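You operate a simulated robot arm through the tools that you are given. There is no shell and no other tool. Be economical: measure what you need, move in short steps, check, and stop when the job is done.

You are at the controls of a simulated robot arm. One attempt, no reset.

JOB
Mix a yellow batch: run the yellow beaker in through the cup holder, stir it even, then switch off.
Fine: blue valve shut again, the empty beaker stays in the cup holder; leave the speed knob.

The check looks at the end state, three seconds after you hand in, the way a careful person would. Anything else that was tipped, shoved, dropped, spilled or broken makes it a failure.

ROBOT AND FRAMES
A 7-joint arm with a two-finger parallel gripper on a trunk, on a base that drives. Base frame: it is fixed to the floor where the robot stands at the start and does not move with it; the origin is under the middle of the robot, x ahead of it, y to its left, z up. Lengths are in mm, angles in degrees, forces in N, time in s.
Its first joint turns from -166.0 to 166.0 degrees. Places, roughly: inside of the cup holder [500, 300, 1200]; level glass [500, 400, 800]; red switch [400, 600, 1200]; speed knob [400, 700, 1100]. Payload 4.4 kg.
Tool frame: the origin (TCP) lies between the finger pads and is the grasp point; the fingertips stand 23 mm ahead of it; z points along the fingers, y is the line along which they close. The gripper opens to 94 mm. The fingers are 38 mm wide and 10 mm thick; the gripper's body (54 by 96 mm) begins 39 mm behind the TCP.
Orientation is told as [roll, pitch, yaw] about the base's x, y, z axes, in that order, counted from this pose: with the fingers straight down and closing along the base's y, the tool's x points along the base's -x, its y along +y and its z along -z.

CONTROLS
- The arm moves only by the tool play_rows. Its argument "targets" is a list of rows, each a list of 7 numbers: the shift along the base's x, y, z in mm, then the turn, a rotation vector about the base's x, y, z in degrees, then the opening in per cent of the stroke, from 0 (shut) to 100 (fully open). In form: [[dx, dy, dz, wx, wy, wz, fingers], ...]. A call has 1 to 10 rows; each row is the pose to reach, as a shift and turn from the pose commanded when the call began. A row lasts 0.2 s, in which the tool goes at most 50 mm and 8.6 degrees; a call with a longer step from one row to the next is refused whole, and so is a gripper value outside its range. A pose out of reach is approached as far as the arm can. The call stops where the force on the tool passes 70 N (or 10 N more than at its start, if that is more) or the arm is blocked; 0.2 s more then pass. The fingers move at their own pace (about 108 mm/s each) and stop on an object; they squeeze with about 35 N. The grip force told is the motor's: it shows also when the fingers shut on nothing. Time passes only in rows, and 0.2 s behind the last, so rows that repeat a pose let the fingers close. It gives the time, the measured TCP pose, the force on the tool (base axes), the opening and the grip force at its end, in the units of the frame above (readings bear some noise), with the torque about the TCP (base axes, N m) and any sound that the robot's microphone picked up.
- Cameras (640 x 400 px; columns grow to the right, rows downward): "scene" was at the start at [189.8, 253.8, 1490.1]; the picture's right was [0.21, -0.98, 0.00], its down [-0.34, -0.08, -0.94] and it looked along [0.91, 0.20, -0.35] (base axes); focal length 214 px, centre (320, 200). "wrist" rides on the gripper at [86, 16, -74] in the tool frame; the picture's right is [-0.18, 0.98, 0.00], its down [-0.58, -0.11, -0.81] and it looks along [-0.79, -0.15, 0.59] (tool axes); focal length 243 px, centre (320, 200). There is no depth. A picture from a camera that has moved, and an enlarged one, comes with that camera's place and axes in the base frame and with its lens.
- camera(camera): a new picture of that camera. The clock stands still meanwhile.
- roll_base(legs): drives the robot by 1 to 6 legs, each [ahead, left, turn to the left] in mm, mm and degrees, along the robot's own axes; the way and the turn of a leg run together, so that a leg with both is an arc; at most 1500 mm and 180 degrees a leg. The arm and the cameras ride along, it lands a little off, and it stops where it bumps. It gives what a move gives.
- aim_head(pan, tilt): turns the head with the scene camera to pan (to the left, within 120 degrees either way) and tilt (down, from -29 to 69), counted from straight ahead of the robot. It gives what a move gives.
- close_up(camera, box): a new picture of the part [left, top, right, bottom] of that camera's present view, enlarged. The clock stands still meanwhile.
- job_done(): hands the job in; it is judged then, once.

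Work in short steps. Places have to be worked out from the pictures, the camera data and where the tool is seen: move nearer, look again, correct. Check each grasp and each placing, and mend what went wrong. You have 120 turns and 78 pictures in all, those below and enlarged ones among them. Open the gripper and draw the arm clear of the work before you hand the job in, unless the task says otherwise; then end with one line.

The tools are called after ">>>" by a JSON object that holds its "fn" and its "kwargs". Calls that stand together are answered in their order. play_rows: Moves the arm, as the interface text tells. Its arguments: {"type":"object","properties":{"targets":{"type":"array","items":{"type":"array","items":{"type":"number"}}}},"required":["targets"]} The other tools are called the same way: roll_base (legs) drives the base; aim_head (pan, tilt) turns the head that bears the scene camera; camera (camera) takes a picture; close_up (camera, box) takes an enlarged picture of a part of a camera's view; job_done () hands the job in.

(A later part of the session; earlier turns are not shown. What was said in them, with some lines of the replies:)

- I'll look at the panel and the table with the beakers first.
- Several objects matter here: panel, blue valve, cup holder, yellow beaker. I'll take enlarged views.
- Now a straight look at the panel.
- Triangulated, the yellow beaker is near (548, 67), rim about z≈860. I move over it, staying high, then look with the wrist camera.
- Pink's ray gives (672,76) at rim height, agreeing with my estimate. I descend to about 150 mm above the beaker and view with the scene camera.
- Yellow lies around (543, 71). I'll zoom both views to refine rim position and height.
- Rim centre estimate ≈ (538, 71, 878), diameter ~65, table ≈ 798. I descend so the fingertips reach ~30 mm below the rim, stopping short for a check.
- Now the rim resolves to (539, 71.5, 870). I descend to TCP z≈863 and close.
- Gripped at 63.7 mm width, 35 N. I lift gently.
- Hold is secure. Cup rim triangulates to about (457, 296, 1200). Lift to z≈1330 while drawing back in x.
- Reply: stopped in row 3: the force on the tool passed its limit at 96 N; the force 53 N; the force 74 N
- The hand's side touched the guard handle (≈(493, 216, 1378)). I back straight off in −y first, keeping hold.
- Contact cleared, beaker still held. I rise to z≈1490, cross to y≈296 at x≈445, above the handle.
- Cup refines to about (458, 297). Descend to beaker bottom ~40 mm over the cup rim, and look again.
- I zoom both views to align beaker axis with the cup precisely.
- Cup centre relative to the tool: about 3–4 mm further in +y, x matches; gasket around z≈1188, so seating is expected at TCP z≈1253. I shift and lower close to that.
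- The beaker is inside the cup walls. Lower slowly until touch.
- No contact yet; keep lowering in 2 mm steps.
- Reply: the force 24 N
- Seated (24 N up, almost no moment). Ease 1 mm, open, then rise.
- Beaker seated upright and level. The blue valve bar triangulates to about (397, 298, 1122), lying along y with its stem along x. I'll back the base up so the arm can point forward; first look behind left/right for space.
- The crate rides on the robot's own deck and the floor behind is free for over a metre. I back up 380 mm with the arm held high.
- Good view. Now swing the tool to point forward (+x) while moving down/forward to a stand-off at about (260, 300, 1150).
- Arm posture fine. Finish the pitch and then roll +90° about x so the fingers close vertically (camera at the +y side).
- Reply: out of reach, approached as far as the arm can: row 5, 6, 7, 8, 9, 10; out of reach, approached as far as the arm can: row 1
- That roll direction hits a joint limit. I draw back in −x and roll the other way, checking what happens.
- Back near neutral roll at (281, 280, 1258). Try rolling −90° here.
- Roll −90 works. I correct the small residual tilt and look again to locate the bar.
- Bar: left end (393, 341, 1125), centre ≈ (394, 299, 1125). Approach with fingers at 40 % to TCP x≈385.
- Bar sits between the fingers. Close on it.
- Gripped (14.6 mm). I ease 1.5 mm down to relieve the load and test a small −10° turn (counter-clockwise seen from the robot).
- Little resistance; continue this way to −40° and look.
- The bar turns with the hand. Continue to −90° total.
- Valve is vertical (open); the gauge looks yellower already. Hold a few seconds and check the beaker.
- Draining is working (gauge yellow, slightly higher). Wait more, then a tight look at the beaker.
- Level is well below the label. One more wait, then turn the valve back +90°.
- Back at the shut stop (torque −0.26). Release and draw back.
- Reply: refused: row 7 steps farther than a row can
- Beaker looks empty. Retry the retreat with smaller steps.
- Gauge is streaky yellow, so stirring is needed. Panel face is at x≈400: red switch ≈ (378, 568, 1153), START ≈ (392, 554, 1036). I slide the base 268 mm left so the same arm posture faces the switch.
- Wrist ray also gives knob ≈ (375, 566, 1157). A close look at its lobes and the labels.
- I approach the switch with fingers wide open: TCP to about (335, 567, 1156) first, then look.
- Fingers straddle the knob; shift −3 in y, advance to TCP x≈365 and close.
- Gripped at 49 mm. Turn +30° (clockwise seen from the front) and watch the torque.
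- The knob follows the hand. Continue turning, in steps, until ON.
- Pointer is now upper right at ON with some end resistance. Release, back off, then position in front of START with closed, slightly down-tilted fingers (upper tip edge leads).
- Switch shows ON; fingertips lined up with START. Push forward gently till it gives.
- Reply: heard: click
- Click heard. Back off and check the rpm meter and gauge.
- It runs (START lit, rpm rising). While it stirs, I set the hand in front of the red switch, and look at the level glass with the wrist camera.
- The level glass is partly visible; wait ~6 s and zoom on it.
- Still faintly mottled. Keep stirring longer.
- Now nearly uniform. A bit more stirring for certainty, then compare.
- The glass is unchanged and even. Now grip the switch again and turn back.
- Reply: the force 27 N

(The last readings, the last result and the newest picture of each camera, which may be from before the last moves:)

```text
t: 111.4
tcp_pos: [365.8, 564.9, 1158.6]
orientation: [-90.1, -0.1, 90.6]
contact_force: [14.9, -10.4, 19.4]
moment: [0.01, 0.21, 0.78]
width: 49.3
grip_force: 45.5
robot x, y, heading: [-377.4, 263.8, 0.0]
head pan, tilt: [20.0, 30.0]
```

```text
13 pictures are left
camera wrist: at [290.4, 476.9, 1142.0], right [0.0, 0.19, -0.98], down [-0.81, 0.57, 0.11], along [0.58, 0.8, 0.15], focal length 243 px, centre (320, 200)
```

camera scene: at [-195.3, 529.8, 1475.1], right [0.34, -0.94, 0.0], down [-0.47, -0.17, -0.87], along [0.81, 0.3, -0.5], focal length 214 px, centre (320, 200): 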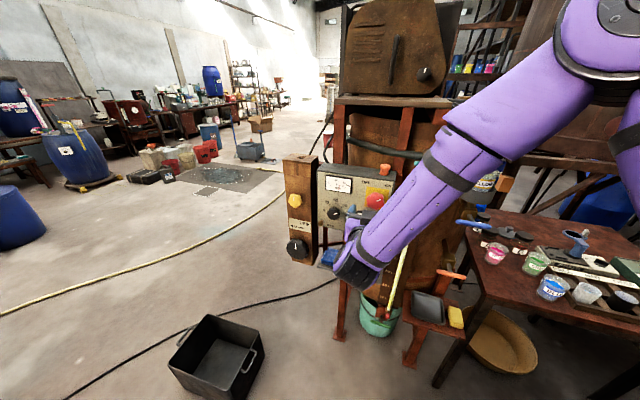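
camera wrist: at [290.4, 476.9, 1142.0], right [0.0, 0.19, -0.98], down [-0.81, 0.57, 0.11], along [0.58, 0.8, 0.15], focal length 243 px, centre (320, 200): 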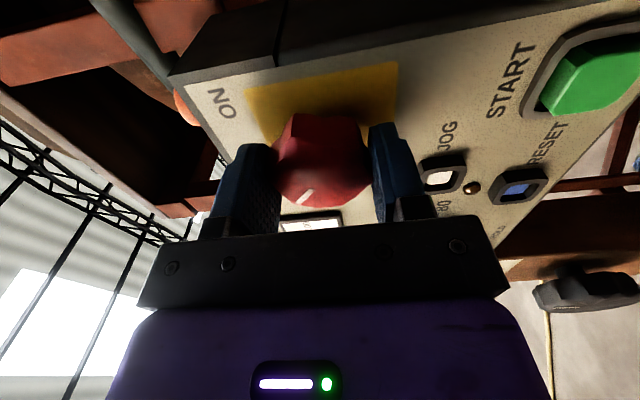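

START lamp is dark and the pointer is at OFF. Release, retreat, and check.

>>> {"fn": "play_rows", "kwargs": {"targets": [[0, 0, 0, 0, 0, 0, 80], [0, 0, 0, 0, 0, 0, 90], [-20, 0, 0, 0, 0, 0, 90], [-60, 0, 0, 0, 0, 0, 90], [-105, 0, 0, 0, 0, 0, 90], [-150, 0, 0, 0, 0, 0, 90], [-170, -30, 0, 0, 0, 0, 90], [-175, -75, 0, 0, 0, 0, 90]]}}

>>> {"fn": "close_up", "kwargs": {"camera": "scene", "box": [290, 140, 410, 240]}}

>>> {"fn": "camera", "kwargs": {"camera": "wrist"}}

```text
t: 113.2
tcp_pos: [189.4, 492.2, 1157.1]
orientation: [-90.1, 0.0, 90.7]
contact_force: [-0.3, -0.2, 1.0]
moment: [-0.01, 0.01, -0.02]
width: 84.6
grip_force: 0.1
robot x, y, heading: [-379.7, 266.7, -0.0]
head pan, tilt: [20.0, 30.0]
```

```text
4.00 times, centred on (350, 190) of scene
camera zoom: at [-195.3, 530.4, 1475.0], right [0.34, -0.94, 0.0], down [-0.47, -0.17, -0.87], along [0.81, 0.3, -0.5], focal length 858 px, centre (200, 240)
```

zoom: 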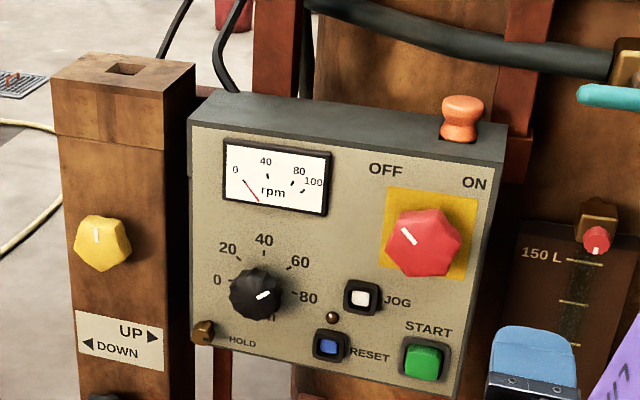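

```text
11 pictures are left
camera wrist: at [115.9, 405.2, 1141.6], right [0.0, 0.19, -0.98], down [-0.81, 0.57, 0.11], along [0.58, 0.8, 0.15], focal length 243 px, centre (320, 200)
```

wrist: 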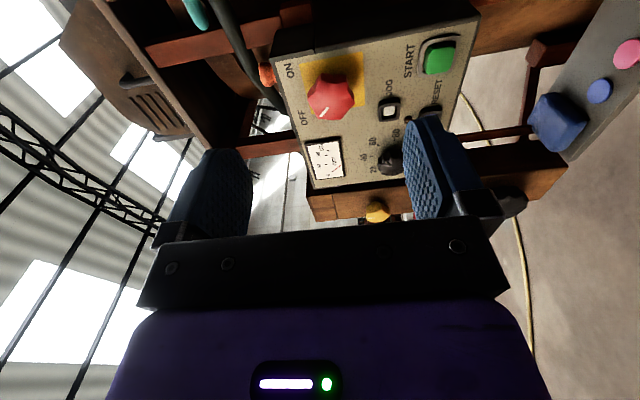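

Motor is OFF, rpm 0. I back the base off so I can view the valve, beaker and table.

>>> {"fn": "roll_base", "kwargs": {"legs": [[-250, 200, 0]]}}

>>> {"fn": "aim_head", "kwargs": {"pan": -8, "tilt": 22}}

>>> {"fn": "camera", "kwargs": {"camera": "scene"}}

```text
t: 115.3
tcp_pos: [-62.2, 694.2, 1158.5]
orientation: [-90.1, -0.1, 90.8]
contact_force: [0.1, 0.1, -0.3]
moment: [0.02, 0.02, 0.0]
width: 84.6
grip_force: 0.0
robot x, y, heading: [-626.4, 466.4, -0.1]
head pan, tilt: [20.0, 30.0]
```

```text
t: 116.3
tcp_pos: [-61.9, 694.4, 1158.6]
orientation: [-90.0, -0.1, 90.8]
contact_force: [-0.8, 0.7, -0.6]
moment: [0.03, -0.02, 0.02]
width: 84.5
grip_force: 0.1
robot x, y, heading: [-629.7, 470.0, 0.1]
head pan, tilt: [-8.0, 22.0]
```

```text
10 pictures are left
camera scene: at [-441.2, 688.6, 1487.9], right [-0.14, -0.99, 0.0], down [-0.37, 0.05, -0.93], along [0.92, -0.13, -0.37], focal length 214 px, centre (320, 200)
```

scene: 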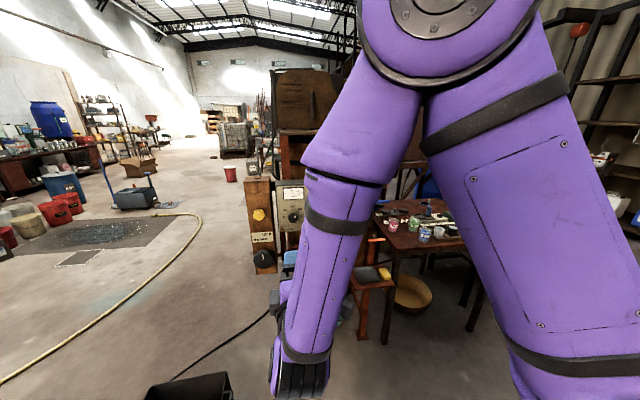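

The arm blocks the view; shift right 450 mm instead.

>>> {"fn": "roll_base", "kwargs": {"legs": [[0, -480, 0]]}}

>>> {"fn": "aim_head", "kwargs": {"pan": 5, "tilt": 22}}

>>> {"fn": "camera", "kwargs": {"camera": "scene"}}

```text
t: 119.1
tcp_pos: [-61.6, 219.1, 1157.3]
orientation: [-90.0, -0.1, 91.0]
contact_force: [-1.1, 0.5, -0.1]
moment: [0.01, 0.04, 0.0]
width: 84.6
grip_force: 0.1
robot x, y, heading: [-627.1, -13.3, 0.1]
head pan, tilt: [-8.0, 22.0]
```

```text
t: 119.9
tcp_pos: [-61.5, 217.7, 1157.6]
orientation: [-90.2, -0.1, 91.0]
contact_force: [0.7, 0.7, -0.3]
moment: [0.02, -0.01, 0.03]
width: 84.6
grip_force: 0.0
robot x, y, heading: [-633.4, -10.3, 0.0]
head pan, tilt: [5.0, 22.0]
```

```text
9 pictures are left
camera scene: at [-439.7, 230.7, 1487.9], right [0.09, -1.0, 0.0], down [-0.37, -0.03, -0.93], along [0.92, 0.08, -0.37], focal length 214 px, centre (320, 200)
```

scene: 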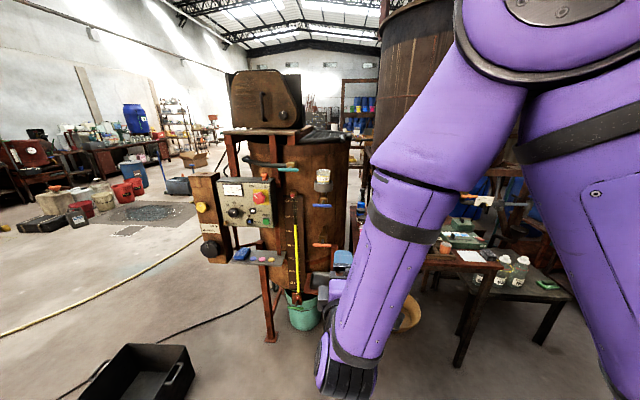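

>>> {"fn": "close_up", "kwargs": {"camera": "scene", "box": [284, 155, 364, 225]}}

```text
5.71 times, centred on (324, 190) of scene
camera zoom: at [-439.7, 230.7, 1487.9], right [0.09, -1.0, 0.0], down [-0.37, -0.03, -0.93], along [0.92, 0.08, -0.37], focal length 1226 px, centre (297, 257)
```

zoom: 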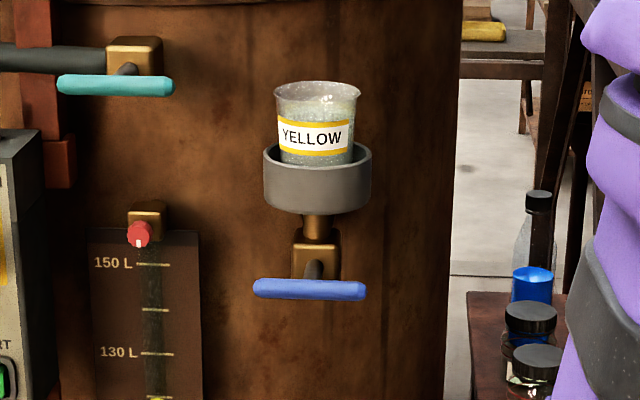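

The beaker is empty and upright in the holder, the blue valve lies crosswise (shut), the motor is off at 0 rpm, and the arm is clear with the gripper open. Handing in.

>>> {"fn": "job_done", "kwargs": {}}

```text
The job is handed in.
```

The yellow batch is in the tank and stirred until the level glass looked an even yellow. The red switch is back at OFF with the meter at 0 rpm, the blue valve is shut, and the empty beaker is standing in the cup holder. I did not touch the speed knob. While carrying the beaker over, the hand bumped the guard handle on top of the tank (the move stopped at 96 N); I saw no shift, spill or damage in later pictures.
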